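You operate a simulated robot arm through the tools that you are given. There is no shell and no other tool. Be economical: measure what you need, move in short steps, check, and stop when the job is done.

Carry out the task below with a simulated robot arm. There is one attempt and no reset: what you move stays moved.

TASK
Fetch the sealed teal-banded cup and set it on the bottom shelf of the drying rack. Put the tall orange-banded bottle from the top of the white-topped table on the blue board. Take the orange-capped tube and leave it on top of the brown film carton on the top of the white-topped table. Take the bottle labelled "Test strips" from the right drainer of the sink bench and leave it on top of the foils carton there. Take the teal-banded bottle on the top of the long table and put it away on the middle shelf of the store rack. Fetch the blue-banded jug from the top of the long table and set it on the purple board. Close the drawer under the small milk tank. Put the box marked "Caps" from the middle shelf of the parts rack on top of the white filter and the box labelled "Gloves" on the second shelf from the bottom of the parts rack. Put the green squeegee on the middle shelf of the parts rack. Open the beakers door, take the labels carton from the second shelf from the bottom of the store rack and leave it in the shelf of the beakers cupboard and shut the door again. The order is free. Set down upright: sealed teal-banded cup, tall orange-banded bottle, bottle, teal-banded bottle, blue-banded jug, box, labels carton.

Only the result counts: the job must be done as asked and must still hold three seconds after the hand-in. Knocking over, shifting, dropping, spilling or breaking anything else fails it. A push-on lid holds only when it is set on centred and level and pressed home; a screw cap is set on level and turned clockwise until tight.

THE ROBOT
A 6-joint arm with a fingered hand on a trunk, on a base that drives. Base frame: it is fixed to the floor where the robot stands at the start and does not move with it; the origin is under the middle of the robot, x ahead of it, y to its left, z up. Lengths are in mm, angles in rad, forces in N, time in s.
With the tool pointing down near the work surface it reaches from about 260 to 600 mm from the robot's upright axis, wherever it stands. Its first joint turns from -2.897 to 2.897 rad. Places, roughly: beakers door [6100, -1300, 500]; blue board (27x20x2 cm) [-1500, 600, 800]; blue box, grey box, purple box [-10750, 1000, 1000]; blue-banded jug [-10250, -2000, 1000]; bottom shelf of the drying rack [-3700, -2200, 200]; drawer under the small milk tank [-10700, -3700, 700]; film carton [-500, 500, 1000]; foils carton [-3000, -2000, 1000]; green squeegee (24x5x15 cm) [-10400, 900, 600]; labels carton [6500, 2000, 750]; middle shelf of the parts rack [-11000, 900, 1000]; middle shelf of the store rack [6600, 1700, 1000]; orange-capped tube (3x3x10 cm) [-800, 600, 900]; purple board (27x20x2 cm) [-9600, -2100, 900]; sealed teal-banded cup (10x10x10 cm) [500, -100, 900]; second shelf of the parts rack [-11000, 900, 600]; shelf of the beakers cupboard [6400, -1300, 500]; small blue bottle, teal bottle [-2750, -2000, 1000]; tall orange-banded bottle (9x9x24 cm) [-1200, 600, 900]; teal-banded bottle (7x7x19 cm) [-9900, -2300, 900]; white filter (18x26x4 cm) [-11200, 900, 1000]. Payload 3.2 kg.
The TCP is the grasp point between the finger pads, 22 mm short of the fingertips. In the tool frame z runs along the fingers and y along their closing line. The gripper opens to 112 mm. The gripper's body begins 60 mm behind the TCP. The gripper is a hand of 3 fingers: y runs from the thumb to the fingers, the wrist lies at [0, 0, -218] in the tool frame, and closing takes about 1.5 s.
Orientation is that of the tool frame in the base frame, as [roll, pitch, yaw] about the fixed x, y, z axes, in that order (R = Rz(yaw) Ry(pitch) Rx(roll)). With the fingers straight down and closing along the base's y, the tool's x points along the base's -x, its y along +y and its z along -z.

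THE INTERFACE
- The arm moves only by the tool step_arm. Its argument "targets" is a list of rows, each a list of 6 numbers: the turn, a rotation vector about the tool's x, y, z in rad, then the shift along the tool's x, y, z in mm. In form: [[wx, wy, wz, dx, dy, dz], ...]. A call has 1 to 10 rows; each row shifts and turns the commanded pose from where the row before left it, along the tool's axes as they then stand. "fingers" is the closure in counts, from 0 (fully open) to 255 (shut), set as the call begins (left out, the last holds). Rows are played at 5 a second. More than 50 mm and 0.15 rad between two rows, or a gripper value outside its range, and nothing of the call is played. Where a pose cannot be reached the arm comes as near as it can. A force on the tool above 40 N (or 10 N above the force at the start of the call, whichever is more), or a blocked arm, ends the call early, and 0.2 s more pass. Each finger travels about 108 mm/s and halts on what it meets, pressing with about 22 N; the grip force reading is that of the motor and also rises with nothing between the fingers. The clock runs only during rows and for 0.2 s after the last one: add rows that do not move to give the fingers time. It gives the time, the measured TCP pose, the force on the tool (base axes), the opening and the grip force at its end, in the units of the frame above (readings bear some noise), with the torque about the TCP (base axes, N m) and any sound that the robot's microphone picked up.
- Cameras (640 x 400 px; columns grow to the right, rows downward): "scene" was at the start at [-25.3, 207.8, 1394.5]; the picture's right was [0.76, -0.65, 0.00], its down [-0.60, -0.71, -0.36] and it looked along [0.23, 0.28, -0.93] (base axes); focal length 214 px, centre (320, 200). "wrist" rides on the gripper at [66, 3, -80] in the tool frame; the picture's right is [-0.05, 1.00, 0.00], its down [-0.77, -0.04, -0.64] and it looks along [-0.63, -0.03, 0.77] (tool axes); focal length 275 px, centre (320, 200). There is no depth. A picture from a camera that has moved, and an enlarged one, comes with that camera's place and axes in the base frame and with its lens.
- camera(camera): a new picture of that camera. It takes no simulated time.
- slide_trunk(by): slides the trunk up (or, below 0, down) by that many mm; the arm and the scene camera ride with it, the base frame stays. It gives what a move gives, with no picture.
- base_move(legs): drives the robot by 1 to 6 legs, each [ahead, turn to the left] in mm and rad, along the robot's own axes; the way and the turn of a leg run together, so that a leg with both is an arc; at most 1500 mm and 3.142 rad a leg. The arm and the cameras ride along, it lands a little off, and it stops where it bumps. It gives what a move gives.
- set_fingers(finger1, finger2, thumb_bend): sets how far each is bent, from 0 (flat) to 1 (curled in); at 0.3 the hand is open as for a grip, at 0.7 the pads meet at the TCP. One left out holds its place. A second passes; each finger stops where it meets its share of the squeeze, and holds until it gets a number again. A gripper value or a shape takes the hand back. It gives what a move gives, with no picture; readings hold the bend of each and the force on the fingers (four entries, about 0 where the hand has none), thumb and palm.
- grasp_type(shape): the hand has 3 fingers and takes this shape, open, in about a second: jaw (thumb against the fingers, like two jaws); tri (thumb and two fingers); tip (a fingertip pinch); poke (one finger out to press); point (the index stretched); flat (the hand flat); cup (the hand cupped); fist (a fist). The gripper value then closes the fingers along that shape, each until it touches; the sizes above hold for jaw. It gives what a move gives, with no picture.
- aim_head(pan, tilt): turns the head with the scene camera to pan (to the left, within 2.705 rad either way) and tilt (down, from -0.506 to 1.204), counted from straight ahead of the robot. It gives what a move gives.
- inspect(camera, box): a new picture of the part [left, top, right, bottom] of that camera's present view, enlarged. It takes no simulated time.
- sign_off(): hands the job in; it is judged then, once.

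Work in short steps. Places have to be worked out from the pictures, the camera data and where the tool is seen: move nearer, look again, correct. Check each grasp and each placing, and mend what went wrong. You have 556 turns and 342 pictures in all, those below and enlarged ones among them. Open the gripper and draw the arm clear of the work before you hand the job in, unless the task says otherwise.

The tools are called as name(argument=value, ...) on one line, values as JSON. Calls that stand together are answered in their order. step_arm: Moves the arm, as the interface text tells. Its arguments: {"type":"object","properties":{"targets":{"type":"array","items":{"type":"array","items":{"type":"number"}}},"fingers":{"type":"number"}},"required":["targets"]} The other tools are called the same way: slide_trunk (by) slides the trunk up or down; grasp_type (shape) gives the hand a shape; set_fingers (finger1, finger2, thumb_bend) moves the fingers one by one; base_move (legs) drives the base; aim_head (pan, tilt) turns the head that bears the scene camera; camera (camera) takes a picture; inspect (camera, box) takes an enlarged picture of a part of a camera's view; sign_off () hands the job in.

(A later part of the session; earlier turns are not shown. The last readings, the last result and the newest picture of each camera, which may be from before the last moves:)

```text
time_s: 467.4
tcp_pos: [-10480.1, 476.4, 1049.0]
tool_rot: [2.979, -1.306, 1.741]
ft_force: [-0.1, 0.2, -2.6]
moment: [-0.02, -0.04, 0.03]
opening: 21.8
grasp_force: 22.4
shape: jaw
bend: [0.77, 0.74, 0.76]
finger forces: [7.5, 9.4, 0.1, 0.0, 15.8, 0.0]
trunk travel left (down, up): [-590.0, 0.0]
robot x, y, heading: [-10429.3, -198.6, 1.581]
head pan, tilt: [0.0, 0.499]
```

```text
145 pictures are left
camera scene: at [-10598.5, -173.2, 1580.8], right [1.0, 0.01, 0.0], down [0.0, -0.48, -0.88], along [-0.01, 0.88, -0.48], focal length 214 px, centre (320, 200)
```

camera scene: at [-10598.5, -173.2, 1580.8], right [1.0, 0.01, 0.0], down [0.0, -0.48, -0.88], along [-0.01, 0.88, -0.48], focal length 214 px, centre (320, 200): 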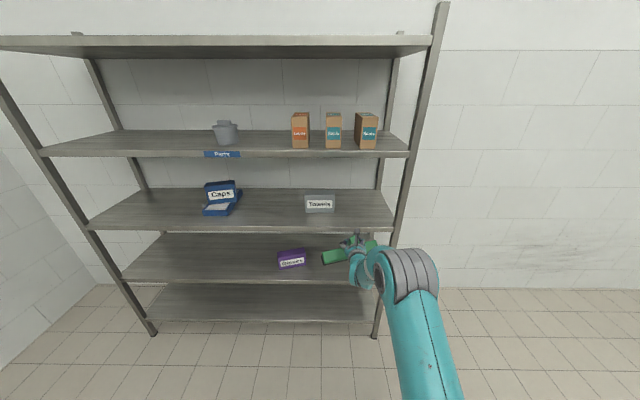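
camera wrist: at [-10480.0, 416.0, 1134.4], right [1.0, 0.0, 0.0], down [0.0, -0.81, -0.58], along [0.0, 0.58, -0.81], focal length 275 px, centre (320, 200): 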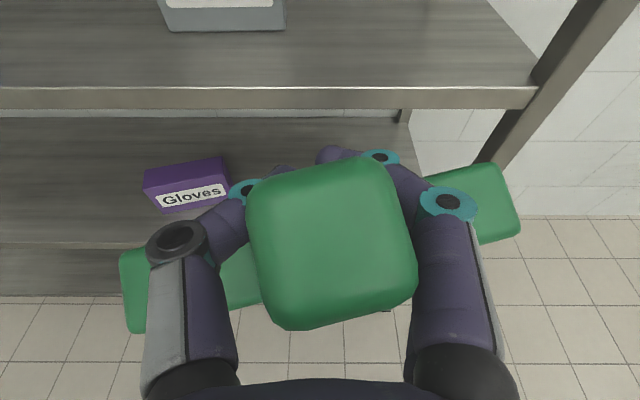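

Raise 45, move the base left by 415 so the squeegee goes to the empty stretch between Caps and Towels.

step_arm(targets=[[0, 0, 0, 22, 0, -6], [0, 0, 0, 22, 0, -6], [0, 0, 0, 0, 0, 0]])

base_move(legs=[[0, -1.581], [-415, 0], [0, 1.571]])

camera(camera="scene")

base_move(legs=[[310, 0]])

camera(camera="wrist")

camera(camera="scene")

```text
time_s: 468.1
tcp_pos: [-10483.0, 476.9, 1094.6]
tool_rot: [2.981, -1.305, 1.742]
ft_force: [0.3, -0.4, -1.9]
moment: [0.01, 0.02, 0.01]
opening: 21.9
grasp_force: 21.5
shape: jaw
bend: [0.77, 0.74, 0.76]
finger forces: [7.3, 9.3, 0.1, 0.0, 16.0, 0.0]
trunk travel left (down, up): [-590.0, 0.0]
robot x, y, heading: [-10429.2, -202.2, 1.578]
head pan, tilt: [0.0, 0.499]
```

```text
time_s: 478.4
tcp_pos: [-10888.0, 477.3, 1094.1]
tool_rot: [2.982, -1.304, 1.732]
ft_force: [0.0, -0.6, -2.9]
moment: [-0.08, 0.02, 0.03]
opening: 22.0
grasp_force: 21.9
shape: jaw
bend: [0.77, 0.74, 0.76]
finger forces: [6.8, 9.3, 0.1, 0.1, 15.0, 0.0]
trunk travel left (down, up): [-590.0, 0.0]
robot x, y, heading: [-10846.2, -202.5, 1.569]
head pan, tilt: [0.0, 0.499]
```

```text
144 pictures are left
camera scene: at [-11012.1, -170.8, 1580.8], right [1.0, 0.0, 0.0], down [0.0, -0.48, -0.88], along [0.0, 0.88, -0.48], focal length 214 px, centre (320, 200)
```

scene: 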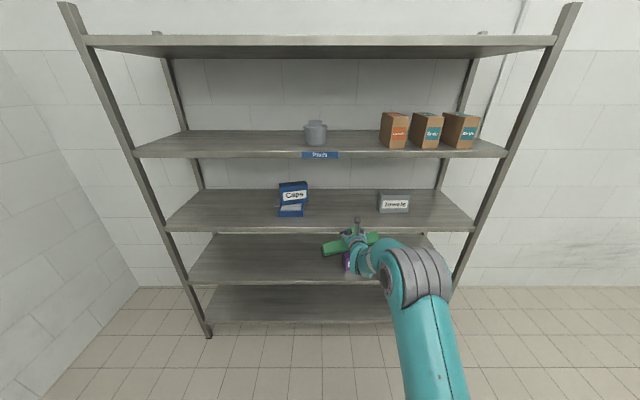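

```text
time_s: 480.5
tcp_pos: [-10888.6, 787.6, 1093.8]
tool_rot: [2.981, -1.308, 1.73]
ft_force: [-0.6, -0.1, -2.8]
moment: [0.0, 0.0, -0.01]
opening: 21.7
grasp_force: 22.1
shape: jaw
bend: [0.77, 0.74, 0.76]
finger forces: [6.7, 9.2, 0.0, 0.1, 15.1, 0.0]
trunk travel left (down, up): [-590.0, 0.0]
robot x, y, heading: [-10844.4, 110.0, 1.57]
head pan, tilt: [0.0, 0.499]
```

```text
143 pictures are left
camera wrist: at [-10888.9, 726.7, 1179.2], right [1.0, -0.01, 0.0], down [-0.01, -0.81, -0.58], along [0.0, 0.58, -0.81], focal length 275 px, centre (320, 200)
```

wrist: 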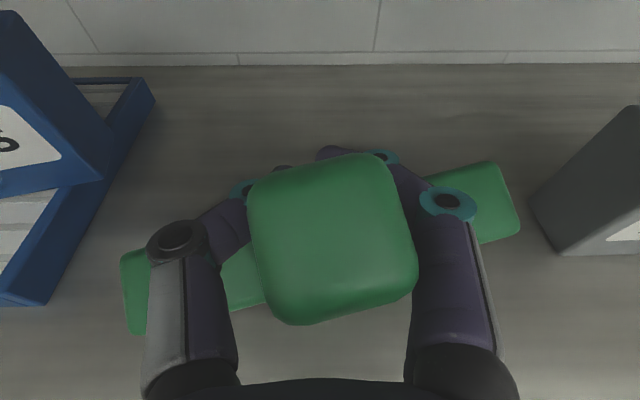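

```text
142 pictures are left
camera scene: at [-11011.6, 139.1, 1580.8], right [1.0, 0.0, 0.0], down [0.0, -0.48, -0.88], along [0.0, 0.88, -0.48], focal length 214 px, centre (320, 200)
```

scene: 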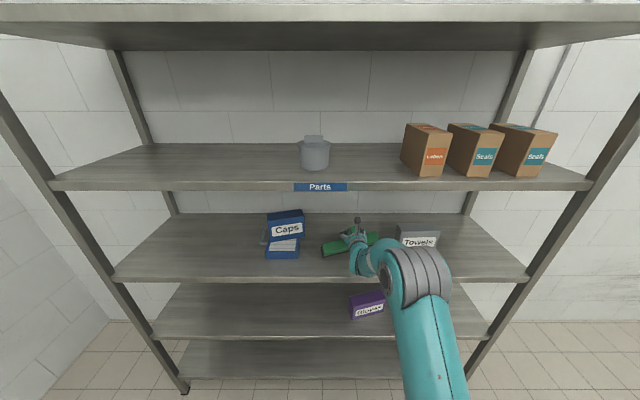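

Clear on both sides. Lower until contact.

step_arm(targets=[[0, 0, 0, -4.8, 0, 1.3], [0, 0, 0, -4.8, 0, 1.3], [0, 0, 0, -3.9, 0, 1], [0, 0, 0, -3.9, 0, 1], [0, 0, 0, -3.9, 0, 1]])

step_arm(targets=[[0, 0, 0, -2.9, 0, 0.8], [0, 0, 0, -2.9, 0, 0.8], [0, 0, 0, -2.9, 0, 0.8], [0, 0, 0, -2.9, 0, 0.8]])

```text
time_s: 481.7
tcp_pos: [-10886.6, 786.0, 1072.6]
tool_rot: [2.982, -1.308, 1.73]
ft_force: [1.1, 0.8, 1.0]
moment: [0.02, 0.2, -0.04]
opening: 21.8
grasp_force: 22.2
shape: jaw
bend: [0.77, 0.74, 0.76]
finger forces: [8.0, 8.6, 0.0, 0.0, 17.2, 0.1]
trunk travel left (down, up): [-590.0, 0.0]
robot x, y, heading: [-10841.8, 107.4, 1.573]
head pan, tilt: [0.0, 0.499]
```

```text
time_s: 482.7
tcp_pos: [-10886.3, 787.6, 1060.3]
tool_rot: [2.982, -1.304, 1.732]
ft_force: [-1.5, 1.5, 1.0]
moment: [-0.01, 0.01, -0.01]
opening: 14.5
grasp_force: 22.8
shape: jaw
bend: [0.77, 0.77, 0.76]
finger forces: [0.0, 0.3, 0.1, 0.1, 1.0, 0.1]
trunk travel left (down, up): [-590.0, 0.0]
robot x, y, heading: [-10843.6, 108.7, 1.566]
head pan, tilt: [0.0, 0.499]
```

Resting on the shelf. Open, look, and withdraw.

step_arm(targets=[[0, 0, 0, 0, 0, 0], [0, 0, 0, 0, 0, 0], [0, 0, 0, 0, 0, 0], [0, 0, 0, 0, 0, 0], [0, 0, 0, 0, 0, 0]], fingers=0)

camera(camera="wrist")

base_move(legs=[[-300, 0]])

inspect(camera="scene", box=[200, 150, 480, 325])

```text
time_s: 483.9
tcp_pos: [-10886.9, 785.5, 1060.8]
tool_rot: [2.981, -1.306, 1.731]
ft_force: [0.7, 0.0, 0.0]
moment: [0.02, 0.04, 0.0]
opening: 111.8
grasp_force: 0.0
shape: jaw
bend: [0.3, 0.3, 0.3]
finger forces: [0.0, 0.0, 0.0, 0.0, 0.1, 0.1]
trunk travel left (down, up): [-590.0, 0.0]
robot x, y, heading: [-10845.5, 107.7, 1.57]
head pan, tilt: [0.0, 0.499]
```

```text
141 pictures are left
camera wrist: at [-10887.4, 726.0, 1145.8], right [1.0, -0.01, 0.0], down [-0.01, -0.81, -0.58], along [0.0, 0.58, -0.81], focal length 275 px, centre (320, 200)
```

wrist: 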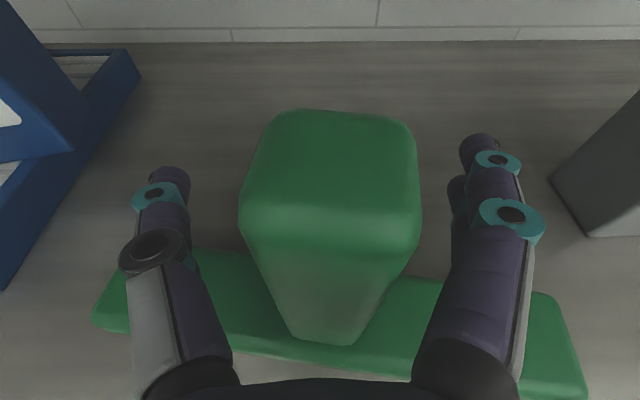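

```text
time_s: 485.9
tcp_pos: [-10889.3, 483.3, 1060.7]
tool_rot: [2.98, -1.306, 1.736]
ft_force: [-0.3, -0.3, -0.7]
moment: [0.0, 0.05, -0.01]
opening: 111.9
grasp_force: 0.1
shape: jaw
bend: [0.3, 0.3, 0.3]
finger forces: [0.0, 0.1, 0.0, 0.1, 0.1, 0.0]
trunk travel left (down, up): [-590.0, 0.0]
robot x, y, heading: [-10842.4, -194.4, 1.571]
head pan, tilt: [0.0, 0.499]
```

```text
2.29 times, centred on (340, 238) of scene
camera zoom: at [-11011.3, -165.5, 1580.8], right [1.0, 0.0, 0.0], down [0.0, -0.48, -0.88], along [0.0, 0.88, -0.48], focal length 490 px, centre (274, 114)
```

zoom: 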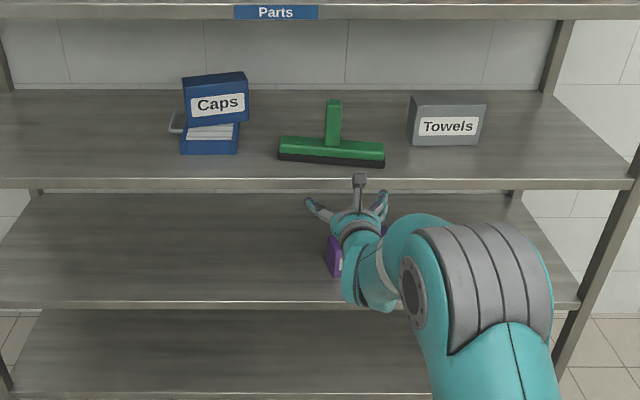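

Parts-rack jobs done. Drive to the long table in front of the jug, facing −y.

base_move(legs=[[0, -2.732], [1150, 0], [0, -0.41]])

aim_head(pan=0.0, tilt=0.5)

camera(camera="scene")

camera(camera="wrist")

```text
time_s: 499.4
tcp_pos: [-10298.7, -1918.9, 1060.2]
tool_rot: [2.981, -1.305, -1.384]
ft_force: [0.2, 0.0, -0.3]
moment: [-0.02, 0.0, -0.02]
opening: 112.1
grasp_force: 0.2
shape: jaw
bend: [0.3, 0.3, 0.3]
finger forces: [0.0, 0.0, 0.0, 0.0, 0.0, 0.1]
trunk travel left (down, up): [-590.0, 0.0]
robot x, y, heading: [-10364.7, -1245.4, -1.541]
head pan, tilt: [0.0, 0.499]
```

```text
time_s: 500.0
tcp_pos: [-10297.5, -1917.7, 1060.0]
tool_rot: [2.981, -1.305, -1.382]
ft_force: [0.6, -0.5, 0.0]
moment: [-0.02, 0.01, 0.0]
opening: 112.2
grasp_force: 0.1
shape: jaw
bend: [0.3, 0.3, 0.3]
finger forces: [0.0, 0.0, 0.0, 0.0, 0.0, 0.0]
trunk travel left (down, up): [-590.0, 0.0]
robot x, y, heading: [-10361.8, -1240.0, -1.541]
head pan, tilt: [0.0, 0.499]
```

```text
139 pictures are left
camera scene: at [-10194.7, -1268.7, 1580.8], right [-1.0, -0.03, 0.0], down [-0.01, 0.48, -0.88], along [0.03, -0.88, -0.48], focal length 214 px, centre (320, 200)
```

scene: 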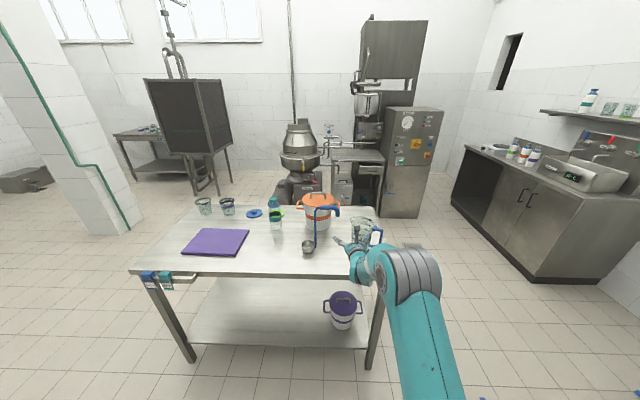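

```text
138 pictures are left
camera wrist: at [-10298.6, -1857.2, 1145.8], right [-1.0, -0.02, 0.0], down [-0.02, 0.81, -0.58], along [0.02, -0.58, -0.81], focal length 275 px, centre (320, 200)
```

wrist: 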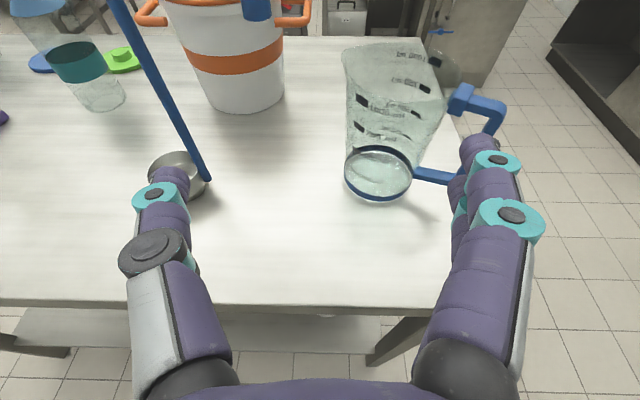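

Jug at ≈(-10368,-2101), handle toward −x; a tall ladle stands at (-10105,-2074). I'll approach with the tool yawed 45° to the right so fingers avoid the handle. Retract, yaw, lower.

step_arm(targets=[[0, 0, 0, -8.7, 0, -32.2], [0, 0, 0, -8.7, 0, -32.2], [0, 0, 0, -8.7, 0, -32.2], [-0.1264, -0.0055, 0.0339, 0, 0, 0], [-0.1264, -0.0055, 0.0339, 0, 0, 0], [-0.1264, -0.0055, 0.0339, 0, 0, 0], [-0.1264, -0.0055, 0.0339, 0, 0, 0], [-0.1264, -0.0055, 0.0339, 0, 0, 0], [-0.1264, -0.0055, 0.0339, 0, 0, 0], [0, 0, 0, 0, 0, 0]])

slide_trunk(by=-105)

base_move(legs=[[150, 0]])

camera(camera="wrist")

```text
time_s: 502.2
tcp_pos: [-10300.7, -1818.7, 1059.5]
tool_rot: [2.98, -1.304, -2.167]
ft_force: [0.2, 1.5, 0.2]
moment: [0.03, 0.02, 0.01]
opening: 112.1
grasp_force: 0.0
shape: jaw
bend: [0.3, 0.3, 0.3]
finger forces: [0.0, 0.0, 0.1, 0.1, 0.1, 0.1]
trunk travel left (down, up): [-590.0, 0.0]
robot x, y, heading: [-10359.1, -1239.7, -1.539]
head pan, tilt: [0.0, 0.499]
```

```text
time_s: 503.6
tcp_pos: [-10299.9, -1818.2, 954.6]
tool_rot: [2.982, -1.305, -2.166]
ft_force: [-0.1, -0.1, 0.4]
moment: [0.02, 0.01, -0.04]
opening: 111.8
grasp_force: 0.2
shape: jaw
bend: [0.3, 0.3, 0.3]
finger forces: [0.1, 0.1, 0.0, 0.0, 0.1, 0.1]
trunk travel left (down, up): [-485.0, 105.0]
robot x, y, heading: [-10359.7, -1238.8, -1.538]
head pan, tilt: [0.0, 0.499]
```

```text
time_s: 504.9
tcp_pos: [-10296.7, -1966.9, 955.5]
tool_rot: [2.978, -1.306, -2.167]
ft_force: [0.3, -0.5, 0.2]
moment: [0.01, 0.02, -0.02]
opening: 112.3
grasp_force: 0.0
shape: jaw
bend: [0.3, 0.3, 0.3]
finger forces: [0.1, 0.1, 0.0, 0.0, 0.1, 0.0]
trunk travel left (down, up): [-485.0, 105.0]
robot x, y, heading: [-10353.1, -1393.3, -1.542]
head pan, tilt: [0.0, 0.499]
```

```text
137 pictures are left
camera wrist: at [-10254.2, -1922.5, 1040.2], right [-0.72, 0.69, 0.0], down [0.56, 0.59, -0.58], along [-0.4, -0.42, -0.81], focal length 275 px, centre (320, 200)
```

wrist: 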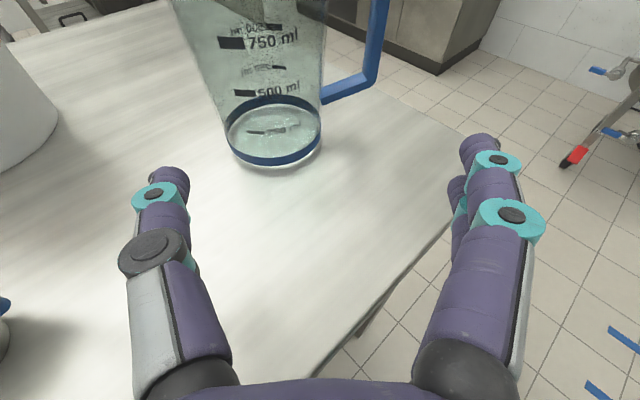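

Jug base at (-10358,-2093). Shift laterally, then advance ~100 and check.

step_arm(targets=[[0, 0, 0, 0, -43, 0], [0, 0, 0, 7.8, 0, 33], [0, 0, 0, 7.8, 0, 33], [0, 0, 0, 7.8, 0, 33], [0, 0, 0, 0, 0, 0]])

camera(camera="wrist")

```text
time_s: 506.1
tcp_pos: [-10333.2, -2069.4, 949.0]
tool_rot: [2.981, -1.306, -2.165]
ft_force: [0.4, -0.7, 0.1]
moment: [0.01, 0.02, 0.0]
opening: 112.0
grasp_force: 0.0
shape: jaw
bend: [0.3, 0.3, 0.3]
finger forces: [0.0, 0.0, 0.0, 0.0, 0.0, 0.0]
trunk travel left (down, up): [-485.0, 105.0]
robot x, y, heading: [-10355.4, -1388.6, -1.541]
head pan, tilt: [0.0, 0.499]
```

```text
136 pictures are left
camera wrist: at [-10291.9, -2025.5, 1035.5], right [-0.72, 0.69, 0.0], down [0.56, 0.59, -0.58], along [-0.4, -0.42, -0.81], focal length 275 px, centre (320, 200)
```

wrist: 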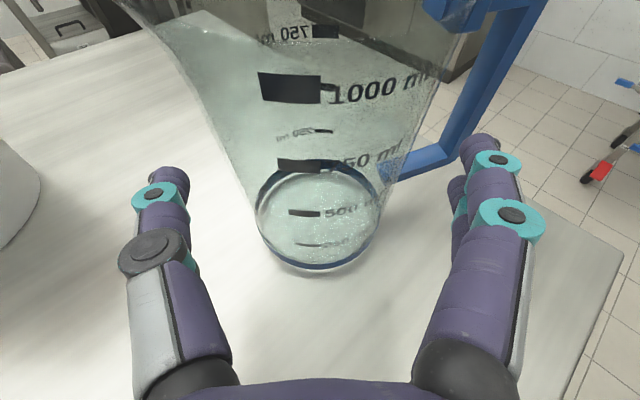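

Advance 28 more and close gently.

step_arm(targets=[[0, 0, 0, 3.5, 0.5, 14], [0, 0, 0, 3.5, 0.5, 14], [0, 0, 0, 0, 0, 0]])

camera(camera="wrist")

```text
time_s: 506.9
tcp_pos: [-10353.2, -2090.9, 949.8]
tool_rot: [2.98, -1.305, -2.166]
ft_force: [0.7, 0.5, 0.1]
moment: [0.0, 0.0, 0.01]
opening: 112.2
grasp_force: 0.1
shape: jaw
bend: [0.3, 0.3, 0.3]
finger forces: [0.0, 0.0, 0.1, 0.1, 0.0, 0.1]
trunk travel left (down, up): [-485.0, 105.0]
robot x, y, heading: [-10356.4, -1386.5, -1.536]
head pan, tilt: [0.0, 0.499]
```

```text
135 pictures are left
camera wrist: at [-10312.0, -2045.9, 1035.5], right [-0.72, 0.69, 0.0], down [0.56, 0.59, -0.58], along [-0.4, -0.42, -0.81], focal length 275 px, centre (320, 200)
```

wrist: 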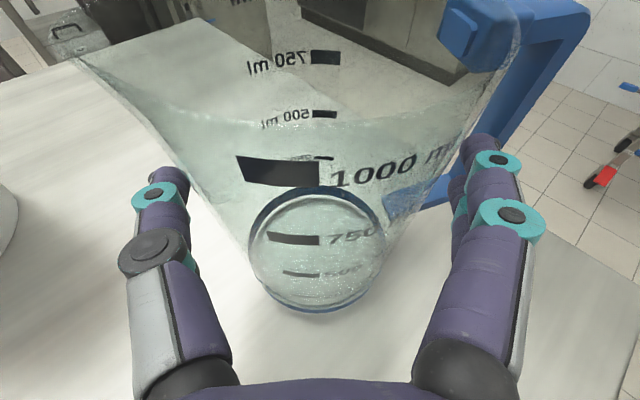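

step_arm(targets=[[0, 0, 0, 0, 0, 0], [0, 0, 0, 0, 0, 0], [0, 0, 0, 0, 0, 0], [0, 0, 0, 0, 0, 0], [0, 0, 0, 0, 0, 0], [0, 0, 0, 0, 0, 0]], fingers=255)

slide_trunk(by=50)

camera(camera="wrist")

camera(camera="scene")

```text
time_s: 508.3
tcp_pos: [-10352.6, -2091.5, 949.7]
tool_rot: [2.98, -1.305, -2.166]
ft_force: [-0.7, 0.7, 0.1]
moment: [0.04, 0.0, 0.03]
opening: 92.4
grasp_force: 21.7
shape: jaw
bend: [0.56, 0.61, 0.5]
finger forces: [9.1, 9.2, 0.0, 0.1, 17.8, 0.0]
trunk travel left (down, up): [-485.0, 105.0]
robot x, y, heading: [-10355.6, -1393.9, -1.541]
head pan, tilt: [0.0, 0.499]
```

```text
time_s: 509.3
tcp_pos: [-10353.4, -2090.3, 1000.3]
tool_rot: [2.979, -1.305, -2.164]
ft_force: [-0.6, -0.2, -1.0]
moment: [0.03, -0.01, -0.04]
opening: 92.6
grasp_force: 22.1
shape: jaw
bend: [0.56, 0.61, 0.5]
finger forces: [9.1, 9.4, 0.0, 0.0, 17.8, 0.1]
trunk travel left (down, up): [-535.0, 55.0]
robot x, y, heading: [-10353.8, -1387.2, -1.544]
head pan, tilt: [0.0, 0.499]
```

```text
134 pictures are left
camera wrist: at [-10311.9, -2046.0, 1085.3], right [-0.72, 0.69, 0.0], down [0.56, 0.59, -0.58], along [-0.4, -0.42, -0.81], focal length 275 px, centre (320, 200)
```

wrist: 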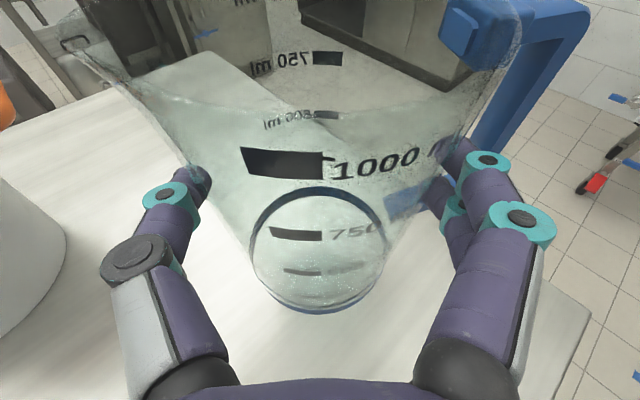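

```text
133 pictures are left
camera scene: at [-10190.3, -1417.3, 1525.8], right [-1.0, -0.03, 0.0], down [-0.01, 0.48, -0.88], along [0.03, -0.88, -0.48], focal length 214 px, centre (320, 200)
```

scene: 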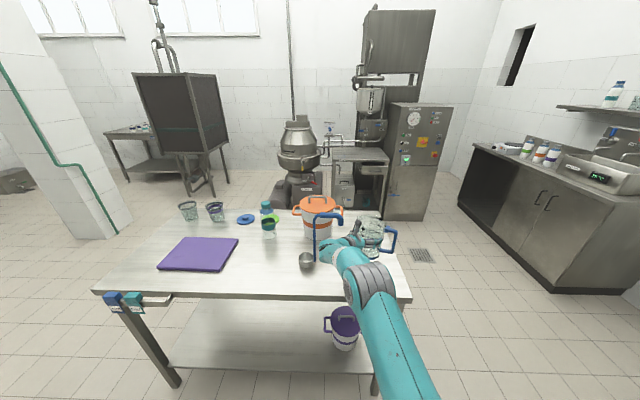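

Jug held. The board centre is (-9658,-2098). Back out, relocate +695 in x.

base_move(legs=[[-330, 0], [0, 1.541], [690, 0], [0, -1.571]])

camera(camera="scene")

camera(camera="wrist")

```text
time_s: 522.4
tcp_pos: [-9701.5, -1763.1, 999.9]
tool_rot: [2.981, -1.305, -2.206]
ft_force: [-0.4, -0.8, -0.3]
moment: [0.04, -0.01, -0.02]
opening: 92.6
grasp_force: 22.0
shape: jaw
bend: [0.56, 0.62, 0.5]
finger forces: [8.8, 9.0, 0.0, 0.0, 17.3, 0.1]
trunk travel left (down, up): [-535.0, 55.0]
robot x, y, heading: [-9677.7, -1064.6, -1.582]
head pan, tilt: [0.0, 0.499]
```

```text
132 pictures are left
camera scene: at [-9511.6, -1097.6, 1525.8], right [-1.0, 0.01, 0.0], down [0.01, 0.48, -0.88], along [-0.01, -0.88, -0.48], focal length 214 px, centre (320, 200)
```

scene: 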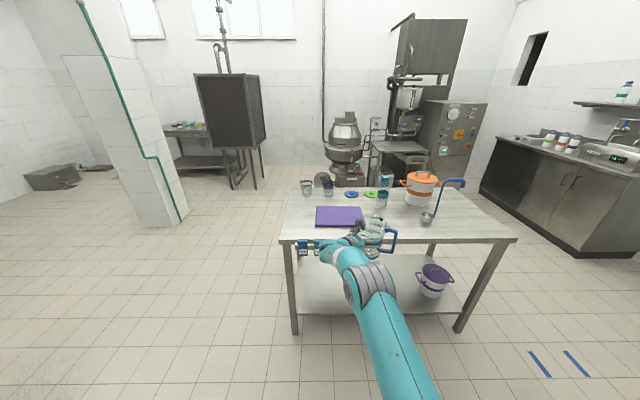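

```text
131 pictures are left
camera wrist: at [-9658.3, -1720.9, 1085.3], right [-0.69, 0.72, 0.0], down [0.59, 0.56, -0.58], along [-0.42, -0.4, -0.81], focal length 275 px, centre (320, 200)
```

wrist: 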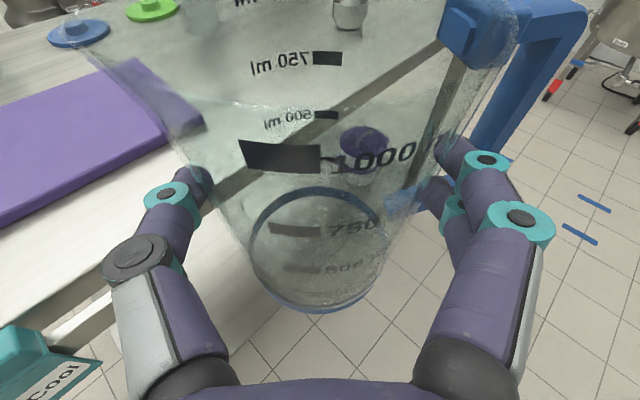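

Board centre ≈(-9622,-2082). Turn left 0.086 and drive in 319.

base_move(legs=[[0, 0.086], [319, 0]])

camera(camera="wrist")

camera(camera="scene")

```text
time_s: 525.0
tcp_pos: [-9618.5, -2081.1, 999.4]
tool_rot: [2.98, -1.306, -2.12]
ft_force: [0.3, 0.4, -0.8]
moment: [0.03, -0.04, 0.01]
opening: 92.4
grasp_force: 21.4
shape: jaw
bend: [0.56, 0.62, 0.5]
finger forces: [8.8, 9.2, 0.0, 0.0, 17.3, 0.0]
trunk travel left (down, up): [-535.0, 55.0]
robot x, y, heading: [-9652.3, -1381.3, -1.494]
head pan, tilt: [0.0, 0.499]
```

```text
130 pictures are left
camera wrist: at [-9578.3, -2034.1, 1085.0], right [-0.75, 0.66, 0.0], down [0.54, 0.61, -0.58], along [-0.38, -0.44, -0.81], focal length 275 px, centre (320, 200)
```

wrist: 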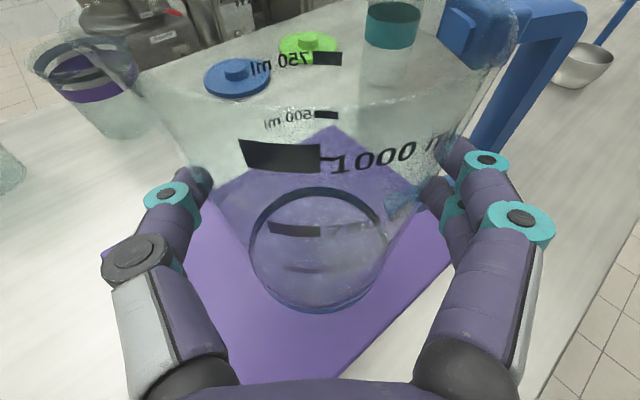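

```text
129 pictures are left
camera scene: at [-9485.5, -1400.6, 1525.8], right [-1.0, -0.07, 0.0], down [-0.04, 0.48, -0.88], along [0.07, -0.88, -0.48], focal length 214 px, centre (320, 200)
```

scene: 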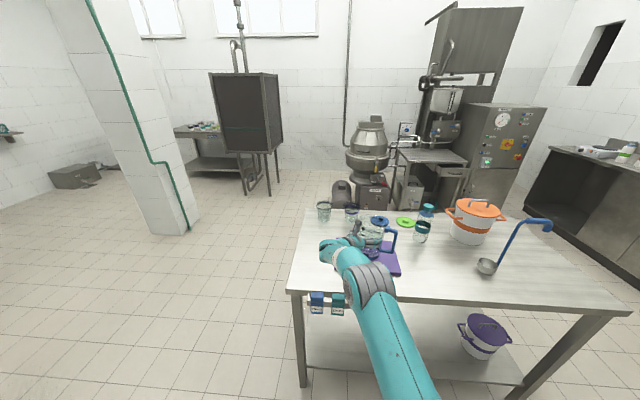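

Centred over the board. Lower by trunk 22, then feel for contact.

slide_trunk(by=-22)

step_arm(targets=[[0, 0, 0, -2.9, 0, 0.8], [0, 0, 0, -2.9, 0, 0.8], [0, 0, 0, -2.9, 0, 0.8], [0, 0, 0, -2.9, 0, 0.8]])

```text
time_s: 525.7
tcp_pos: [-9618.1, -2079.9, 977.4]
tool_rot: [2.981, -1.305, -2.121]
ft_force: [0.1, -0.6, -1.1]
moment: [0.02, -0.02, 0.02]
opening: 92.4
grasp_force: 22.0
shape: jaw
bend: [0.56, 0.62, 0.5]
finger forces: [8.8, 9.2, 0.0, 0.0, 17.4, 0.1]
trunk travel left (down, up): [-513.0, 77.0]
robot x, y, heading: [-9649.0, -1384.7, -1.493]
head pan, tilt: [0.0, 0.499]
```

```text
time_s: 526.7
tcp_pos: [-9618.2, -2078.9, 965.3]
tool_rot: [2.981, -1.306, -2.117]
ft_force: [0.7, 1.2, 0.5]
moment: [-0.04, -0.05, -0.01]
opening: 92.3
grasp_force: 21.4
shape: jaw
bend: [0.56, 0.62, 0.5]
finger forces: [9.1, 9.1, 0.0, 0.1, 17.5, 0.0]
trunk travel left (down, up): [-513.0, 77.0]
robot x, y, heading: [-9651.8, -1383.5, -1.494]
head pan, tilt: [0.0, 0.499]
```

step_arm(targets=[[0, 0, 0, -1.5, 0, 0.4], [0, 0, 0, -1.5, 0, 0.4], [0, 0, 0, -1.5, 0, 0.4]])

```text
time_s: 527.5
tcp_pos: [-9618.0, -2078.6, 964.0]
tool_rot: [2.986, -1.311, -2.128]
ft_force: [0.2, -1.9, 17.1]
moment: [-0.2, 0.19, 0.06]
opening: 92.3
grasp_force: 22.2
shape: jaw
bend: [0.56, 0.62, 0.5]
finger forces: [8.3, 8.3, 0.1, 0.1, 17.6, 0.1]
trunk travel left (down, up): [-513.0, 77.0]
robot x, y, heading: [-9652.7, -1382.4, -1.494]
head pan, tilt: [0.0, 0.499]
```

Contact. Ease, release, withdraw along the tool axis, and check.

step_arm(targets=[[0, 0, 0, 2, 0, -0.5], [0, 0, 0, 0, 0, 0]])

step_arm(targets=[[0, 0, 0, 0, 0, 0], [0, 0, 0, 0, 0, 0], [0, 0, 0, 0, 0, 0], [0, 0, 0, 0, 0, 0], [0, 0, 0, 0, 0, 0]], fingers=0)

step_arm(targets=[[0, 0, 0, -7, 0, -26], [0, 0, 0, -8, 0, -30], [0, 0, 0, -8, 0, -30], [0, 0, 0, 0, 0, -30], [0, 0, 0, 0, 0, 0]])

camera(camera="wrist")

```text
time_s: 528.1
tcp_pos: [-9619.2, -2079.3, 964.0]
tool_rot: [2.982, -1.307, -2.123]
ft_force: [-0.1, 0.1, 12.4]
moment: [-0.21, 0.1, 0.02]
opening: 92.4
grasp_force: 21.8
shape: jaw
bend: [0.56, 0.62, 0.5]
finger forces: [8.8, 8.7, 0.0, 0.1, 17.5, 0.1]
trunk travel left (down, up): [-513.0, 77.0]
robot x, y, heading: [-9652.0, -1382.3, -1.498]
head pan, tilt: [0.0, 0.499]
```

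```text
time_s: 529.3
tcp_pos: [-9618.7, -2079.9, 962.8]
tool_rot: [2.98, -1.305, -2.121]
ft_force: [-0.3, 0.3, -0.3]
moment: [0.02, 0.01, -0.03]
opening: 111.8
grasp_force: 0.1
shape: jaw
bend: [0.3, 0.3, 0.3]
finger forces: [0.0, 0.1, 0.0, 0.0, 0.0, 0.1]
trunk travel left (down, up): [-513.0, 77.0]
robot x, y, heading: [-9652.2, -1380.7, -1.492]
head pan, tilt: [0.0, 0.499]
```

```text
time_s: 530.5
tcp_pos: [-9543.1, -1989.8, 971.5]
tool_rot: [2.98, -1.305, -2.123]
ft_force: [0.9, -0.1, -0.4]
moment: [-0.03, 0.02, 0.02]
opening: 112.0
grasp_force: 0.2
shape: jaw
bend: [0.3, 0.3, 0.3]
finger forces: [0.1, 0.0, 0.0, 0.0, 0.1, 0.0]
trunk travel left (down, up): [-513.0, 77.0]
robot x, y, heading: [-9652.1, -1379.8, -1.493]
head pan, tilt: [0.0, 0.499]
```

```text
128 pictures are left
camera wrist: at [-9502.7, -1943.1, 1057.2], right [-0.75, 0.66, 0.0], down [0.54, 0.61, -0.58], along [-0.38, -0.44, -0.81], focal length 275 px, centre (320, 200)
```

wrist: 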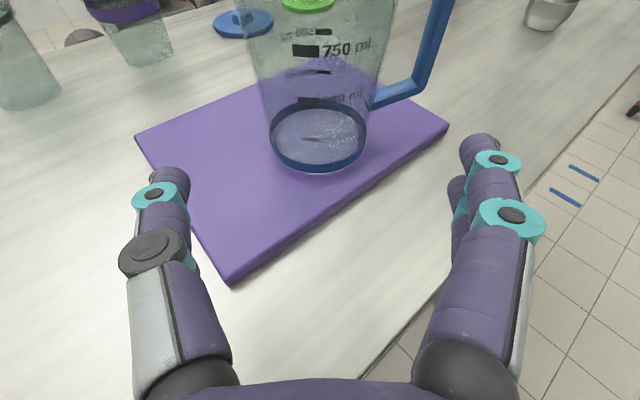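

Jug stands on the purple board. Now the drawer: drive round the table's −x end toward the milk-tank bench and look.

base_move(legs=[[-300, 0], [0, -1.648], [1230, 0], [0, 1.571]])

aim_head(pan=0.0, tilt=0.4)

camera(camera="scene")

```text
time_s: 546.2
tcp_pos: [-10861.4, -1693.9, 970.2]
tool_rot: [2.982, -1.305, -2.211]
ft_force: [-0.5, -0.8, -0.1]
moment: [0.02, -0.01, -0.02]
opening: 112.0
grasp_force: 0.1
shape: jaw
bend: [0.3, 0.3, 0.3]
finger forces: [0.1, 0.0, 0.0, 0.0, 0.1, 0.0]
trunk travel left (down, up): [-513.0, 77.0]
robot x, y, heading: [-10916.0, -1081.2, -1.586]
head pan, tilt: [0.0, 0.499]
```

```text
time_s: 546.9
tcp_pos: [-10861.8, -1693.0, 970.4]
tool_rot: [2.982, -1.305, -2.21]
ft_force: [-0.5, 0.2, -0.2]
moment: [0.01, -0.02, -0.02]
opening: 112.1
grasp_force: 0.0
shape: jaw
bend: [0.3, 0.3, 0.3]
finger forces: [0.1, 0.0, 0.0, 0.0, 0.1, 0.0]
trunk travel left (down, up): [-513.0, 77.0]
robot x, y, heading: [-10916.0, -1077.4, -1.586]
head pan, tilt: [0.0, 0.4]
```

```text
127 pictures are left
camera scene: at [-10752.2, -1112.7, 1512.9], right [-1.0, 0.01, 0.0], down [0.01, 0.39, -0.92], along [-0.01, -0.92, -0.39], focal length 214 px, centre (320, 200)
```

scene: 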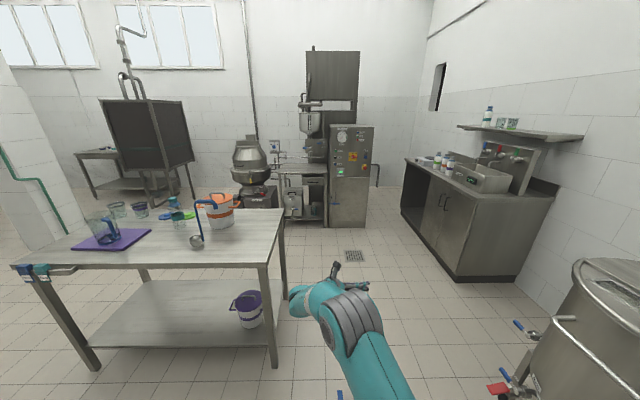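

inspect(camera="scene", box=[220, 90, 400, 240])

```text
2.67 times, centred on (310, 165) of scene
camera zoom: at [-10752.2, -1112.7, 1512.9], right [-1.0, 0.01, 0.0], down [0.01, 0.39, -0.92], along [-0.01, -0.92, -0.39], focal length 572 px, centre (347, 293)
```

zoom: 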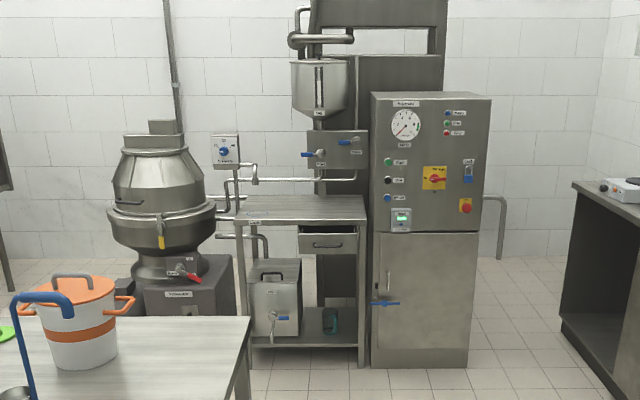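

An open drawer is on the small bench under the tank, around (-10690,-3550,720). Drive nearer.

base_move(legs=[[0, 0.129], [780, 0], [780, 0], [0, -0.114]])

aim_head(pan=-0.2, tilt=0.6)

camera(camera="scene")

camera(camera="wrist")

```text
time_s: 556.0
tcp_pos: [-10677.6, -3244.6, 972.0]
tool_rot: [2.98, -1.305, -2.198]
ft_force: [0.1, 0.0, -0.3]
moment: [0.02, 0.02, 0.01]
opening: 111.9
grasp_force: 0.1
shape: jaw
bend: [0.3, 0.3, 0.3]
finger forces: [0.0, 0.0, 0.0, 0.1, 0.1, 0.0]
trunk travel left (down, up): [-513.0, 77.0]
robot x, y, heading: [-10744.0, -2629.2, -1.573]
head pan, tilt: [0.0, 0.4]
```

```text
time_s: 556.8
tcp_pos: [-10676.5, -3242.9, 971.0]
tool_rot: [2.981, -1.307, -2.197]
ft_force: [-0.7, 0.3, 0.5]
moment: [0.0, 0.02, 0.0]
opening: 111.8
grasp_force: 0.0
shape: jaw
bend: [0.3, 0.3, 0.3]
finger forces: [0.1, 0.0, 0.0, 0.0, 0.1, 0.0]
trunk travel left (down, up): [-513.0, 77.0]
robot x, y, heading: [-10743.3, -2626.6, -1.576]
head pan, tilt: [-0.201, 0.6]
```

```text
125 pictures are left
camera scene: at [-10593.3, -2655.5, 1494.8], right [-0.98, 0.2, 0.0], down [0.11, 0.55, -0.83], along [-0.17, -0.81, -0.56], focal length 214 px, centre (320, 200)
```

scene: 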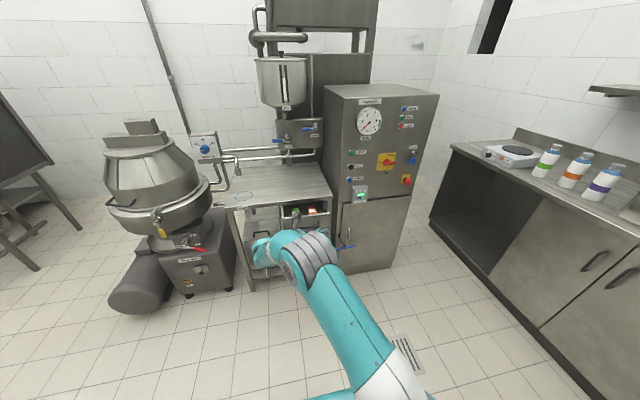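

```text
124 pictures are left
camera wrist: at [-10634.2, -3200.5, 1057.0], right [-0.7, 0.71, 0.0], down [0.58, 0.57, -0.58], along [-0.41, -0.41, -0.81], focal length 275 px, centre (320, 200)
```

wrist: 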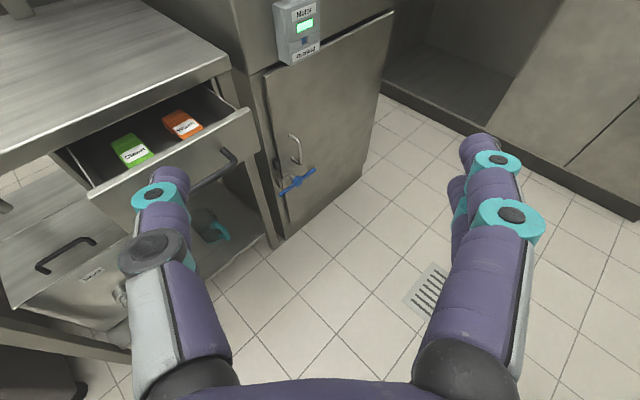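

inspect(camera="scene", box=[210, 150, 370, 270])

```text
3.33 times, centred on (290, 210) of scene
camera zoom: at [-10593.3, -2655.5, 1494.8], right [-0.98, 0.2, 0.0], down [0.11, 0.55, -0.83], along [-0.17, -0.81, -0.56], focal length 715 px, centre (420, 167)
```

zoom: 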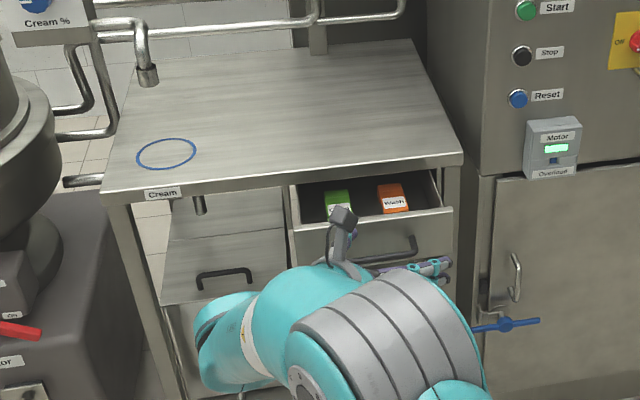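

Drawer front at y≈-3562 (closed ≈-3665), x[-10830,-10578], top z≈772. Point the tool forward, close the fist, lower to z≈750.

step_arm(targets=[[0.1271, 0.0055, -0.0341, 0, 0, 0], [0.1271, 0.0055, -0.0341, 0, 0, 0], [0.1271, 0.0055, -0.0341, 0, 0, 0], [0.1271, 0.0055, -0.0341, 0, 0, 0], [0.1271, 0.0055, -0.0341, 0, 0, 0], [0.1271, 0.0055, -0.0341, 0, 0, 0], [0, 0, 0, 0, 27, 0], [0, 0, 0, 0, 0, 0]], fingers=255)

slide_trunk(by=-215)

base_move(legs=[[170, 0]])

camera(camera="wrist")

camera(camera="scene")

```text
time_s: 558.6
tcp_pos: [-10704.0, -3242.6, 972.1]
tool_rot: [2.982, -1.307, -1.408]
ft_force: [0.4, -0.6, 0.1]
moment: [0.02, 0.04, 0.01]
opening: 0.0
grasp_force: 22.3
shape: jaw
bend: [0.66, 0.66, 0.74]
finger forces: [0.1, 0.0, 0.0, 0.0, 0.0, 0.0]
trunk travel left (down, up): [-513.0, 77.0]
robot x, y, heading: [-10741.0, -2628.6, -1.571]
head pan, tilt: [-0.201, 0.6]
```

```text
time_s: 560.9
tcp_pos: [-10703.5, -3243.1, 758.6]
tool_rot: [2.981, -1.306, -1.406]
ft_force: [-0.1, -0.1, -0.4]
moment: [0.02, 0.02, 0.0]
opening: 0.1
grasp_force: 22.4
shape: jaw
bend: [0.66, 0.66, 0.74]
finger forces: [0.0, 0.1, 0.1, 0.0, 0.0, 0.0]
trunk travel left (down, up): [-298.0, 292.0]
robot x, y, heading: [-10741.8, -2628.7, -1.57]
head pan, tilt: [-0.201, 0.6]
```

```text
time_s: 562.3
tcp_pos: [-10704.3, -3415.0, 756.9]
tool_rot: [2.981, -1.305, -1.406]
ft_force: [0.3, -0.2, 0.2]
moment: [-0.01, -0.03, -0.01]
opening: 0.0
grasp_force: 21.9
shape: jaw
bend: [0.66, 0.66, 0.74]
finger forces: [0.0, 0.0, 0.0, 0.0, 0.1, 0.0]
trunk travel left (down, up): [-298.0, 292.0]
robot x, y, heading: [-10741.5, -2796.7, -1.571]
head pan, tilt: [-0.201, 0.6]
```

```text
122 pictures are left
camera wrist: at [-10704.1, -3353.2, 843.4], right [-1.0, 0.0, 0.0], down [0.0, 0.81, -0.58], along [0.0, -0.58, -0.81], focal length 275 px, centre (320, 200)
```

wrist: 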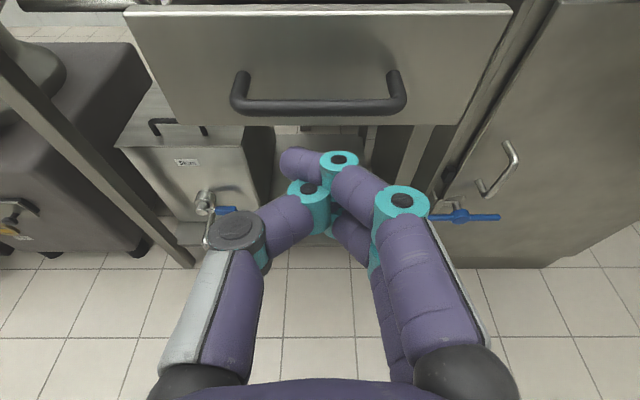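

```text
121 pictures are left
camera scene: at [-10593.6, -2826.0, 1279.7], right [-0.98, 0.2, 0.0], down [0.11, 0.55, -0.83], along [-0.17, -0.81, -0.56], focal length 214 px, centre (320, 200)
```

scene: 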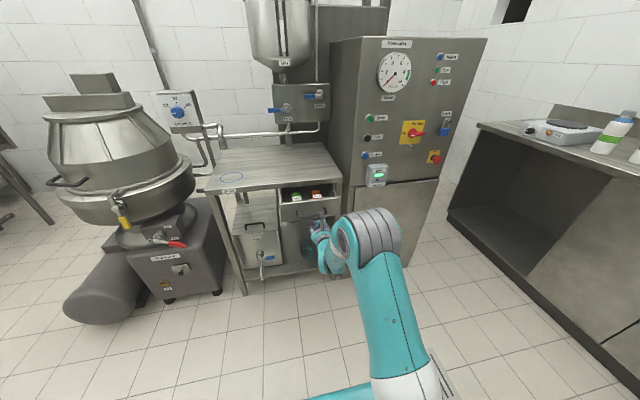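

Fist faces the upper panel above the handle. Drive 105, then push with the arm in small steps until it stops.

base_move(legs=[[105, 0]])

step_arm(targets=[[0, 0, 0, 3.9, 0, 14.5], [0, 0, 0, 3.9, 0, 14.5], [0, 0, 0, 3.9, 0, 14.5], [0, 0, 0, 3.9, 0, 14.5], [0, 0, 0, 3.9, 0, 14.5], [0, 0, 0, 3.9, 0, 14.5], [0, 0, 0, 0, 0, 0]])

camera(camera="wrist")

```text
time_s: 563.5
tcp_pos: [-10705.1, -3519.4, 757.1]
tool_rot: [2.981, -1.304, -1.407]
ft_force: [0.4, 0.5, -0.3]
moment: [-0.01, -0.01, 0.0]
opening: 0.0
grasp_force: 22.0
shape: jaw
bend: [0.66, 0.66, 0.74]
finger forces: [0.1, 0.0, 0.0, 0.0, 0.0, 0.0]
trunk travel left (down, up): [-298.0, 292.0]
robot x, y, heading: [-10739.6, -2904.6, -1.572]
head pan, tilt: [-0.201, 0.6]
```

```text
time_s: 565.1
tcp_pos: [-10703.8, -3609.9, 757.7]
tool_rot: [2.981, -1.307, -1.408]
ft_force: [-0.1, -0.7, -0.4]
moment: [0.0, -0.02, -0.02]
opening: 0.0
grasp_force: 22.1
shape: jaw
bend: [0.66, 0.66, 0.74]
finger forces: [0.0, 0.0, 0.0, 0.0, 0.0, 0.0]
trunk travel left (down, up): [-298.0, 292.0]
robot x, y, heading: [-10741.9, -2901.1, -1.573]
head pan, tilt: [-0.201, 0.6]
```

```text
120 pictures are left
camera wrist: at [-10703.6, -3548.5, 843.3], right [-1.0, 0.0, 0.0], down [0.01, 0.81, -0.58], along [0.0, -0.58, -0.81], focal length 275 px, centre (320, 200)
```

wrist: 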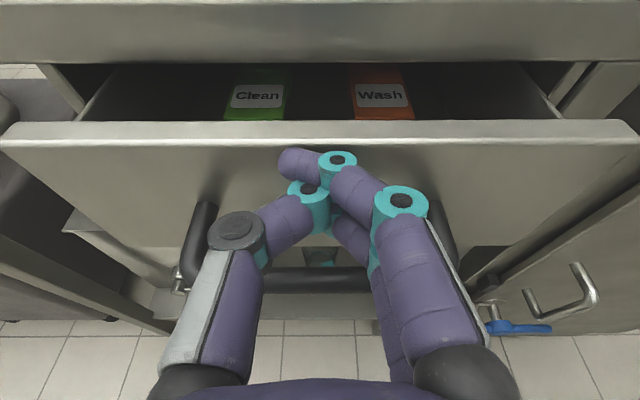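

Fingertips are just reaching the panel (~y -3638). Drive forward in increments to push it shut.

base_move(legs=[[50, 0]])

base_move(legs=[[30, 0]])

camera(camera="wrist")

```text
time_s: 566.0
tcp_pos: [-10703.0, -3658.2, 757.7]
tool_rot: [2.98, -1.305, -1.408]
ft_force: [-0.4, 0.2, 0.0]
moment: [0.01, 0.04, 0.0]
opening: 0.0
grasp_force: 21.9
shape: jaw
bend: [0.66, 0.66, 0.74]
finger forces: [0.0, 0.1, 0.1, 0.0, 0.0, 0.1]
trunk travel left (down, up): [-298.0, 292.0]
robot x, y, heading: [-10745.0, -2951.7, -1.571]
head pan, tilt: [-0.201, 0.6]
```

```text
time_s: 566.9
tcp_pos: [-10701.5, -3671.8, 756.9]
tool_rot: [2.991, -1.3, -1.415]
ft_force: [-0.1, 17.9, 4.9]
moment: [-0.13, -0.08, 0.13]
opening: 0.0
grasp_force: 22.1
shape: jaw
bend: [0.73, 0.7, 0.79]
finger forces: [14.9, 0.1, 0.0, 0.0, 20.1, 0.0]
trunk travel left (down, up): [-298.0, 292.0]
robot x, y, heading: [-10737.6, -2968.4, -1.567]
head pan, tilt: [-0.201, 0.6]
stopped in leg 1: the force on the tool passed its limit at 53 N (the readings are from after the stop); the commanded pose is now the measured one
```

```text
119 pictures are left
camera wrist: at [-10702.2, -3611.2, 842.7], right [-1.0, 0.0, 0.0], down [0.0, 0.82, -0.58], along [0.0, -0.58, -0.82], focal length 275 px, centre (320, 200)
```

wrist: 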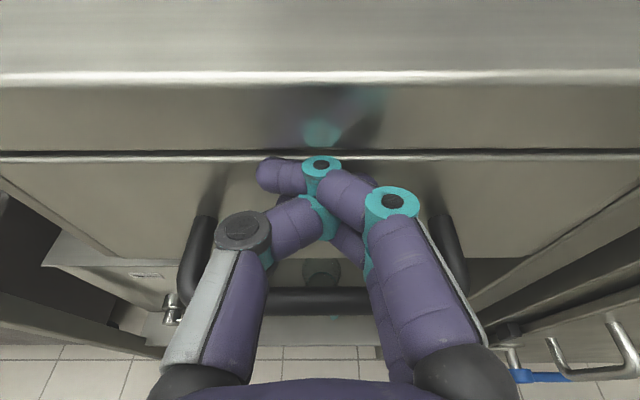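

The drawer appears shut (stop at 53 N). Back off and verify.

base_move(legs=[[-350, 0]])

inspect(camera="scene", box=[200, 130, 400, 280])

```text
time_s: 569.1
tcp_pos: [-10701.8, -3321.8, 755.3]
tool_rot: [2.992, -1.299, -1.417]
ft_force: [-0.2, 0.0, -0.4]
moment: [0.02, 0.03, -0.03]
opening: 0.0
grasp_force: 22.0
shape: jaw
bend: [0.68, 0.67, 0.76]
finger forces: [0.1, 0.1, 0.0, 0.0, 0.0, 0.0]
trunk travel left (down, up): [-298.0, 292.0]
robot x, y, heading: [-10739.9, -2616.0, -1.571]
head pan, tilt: [-0.201, 0.6]
```

```text
2.67 times, centred on (300, 205) of scene
camera zoom: at [-10593.6, -2645.6, 1279.7], right [-0.98, 0.2, 0.0], down [0.11, 0.55, -0.83], along [-0.17, -0.81, -0.56], focal length 572 px, centre (373, 187)
```

zoom: 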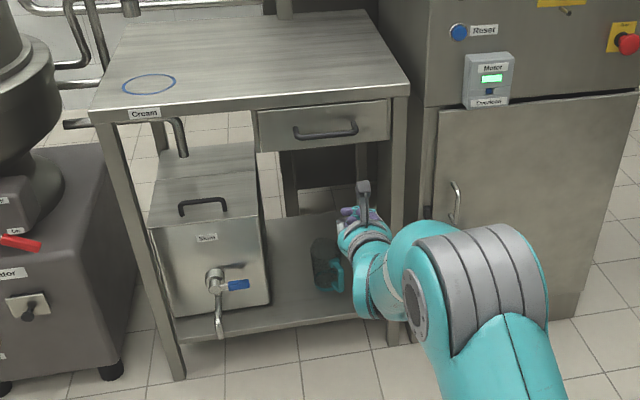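

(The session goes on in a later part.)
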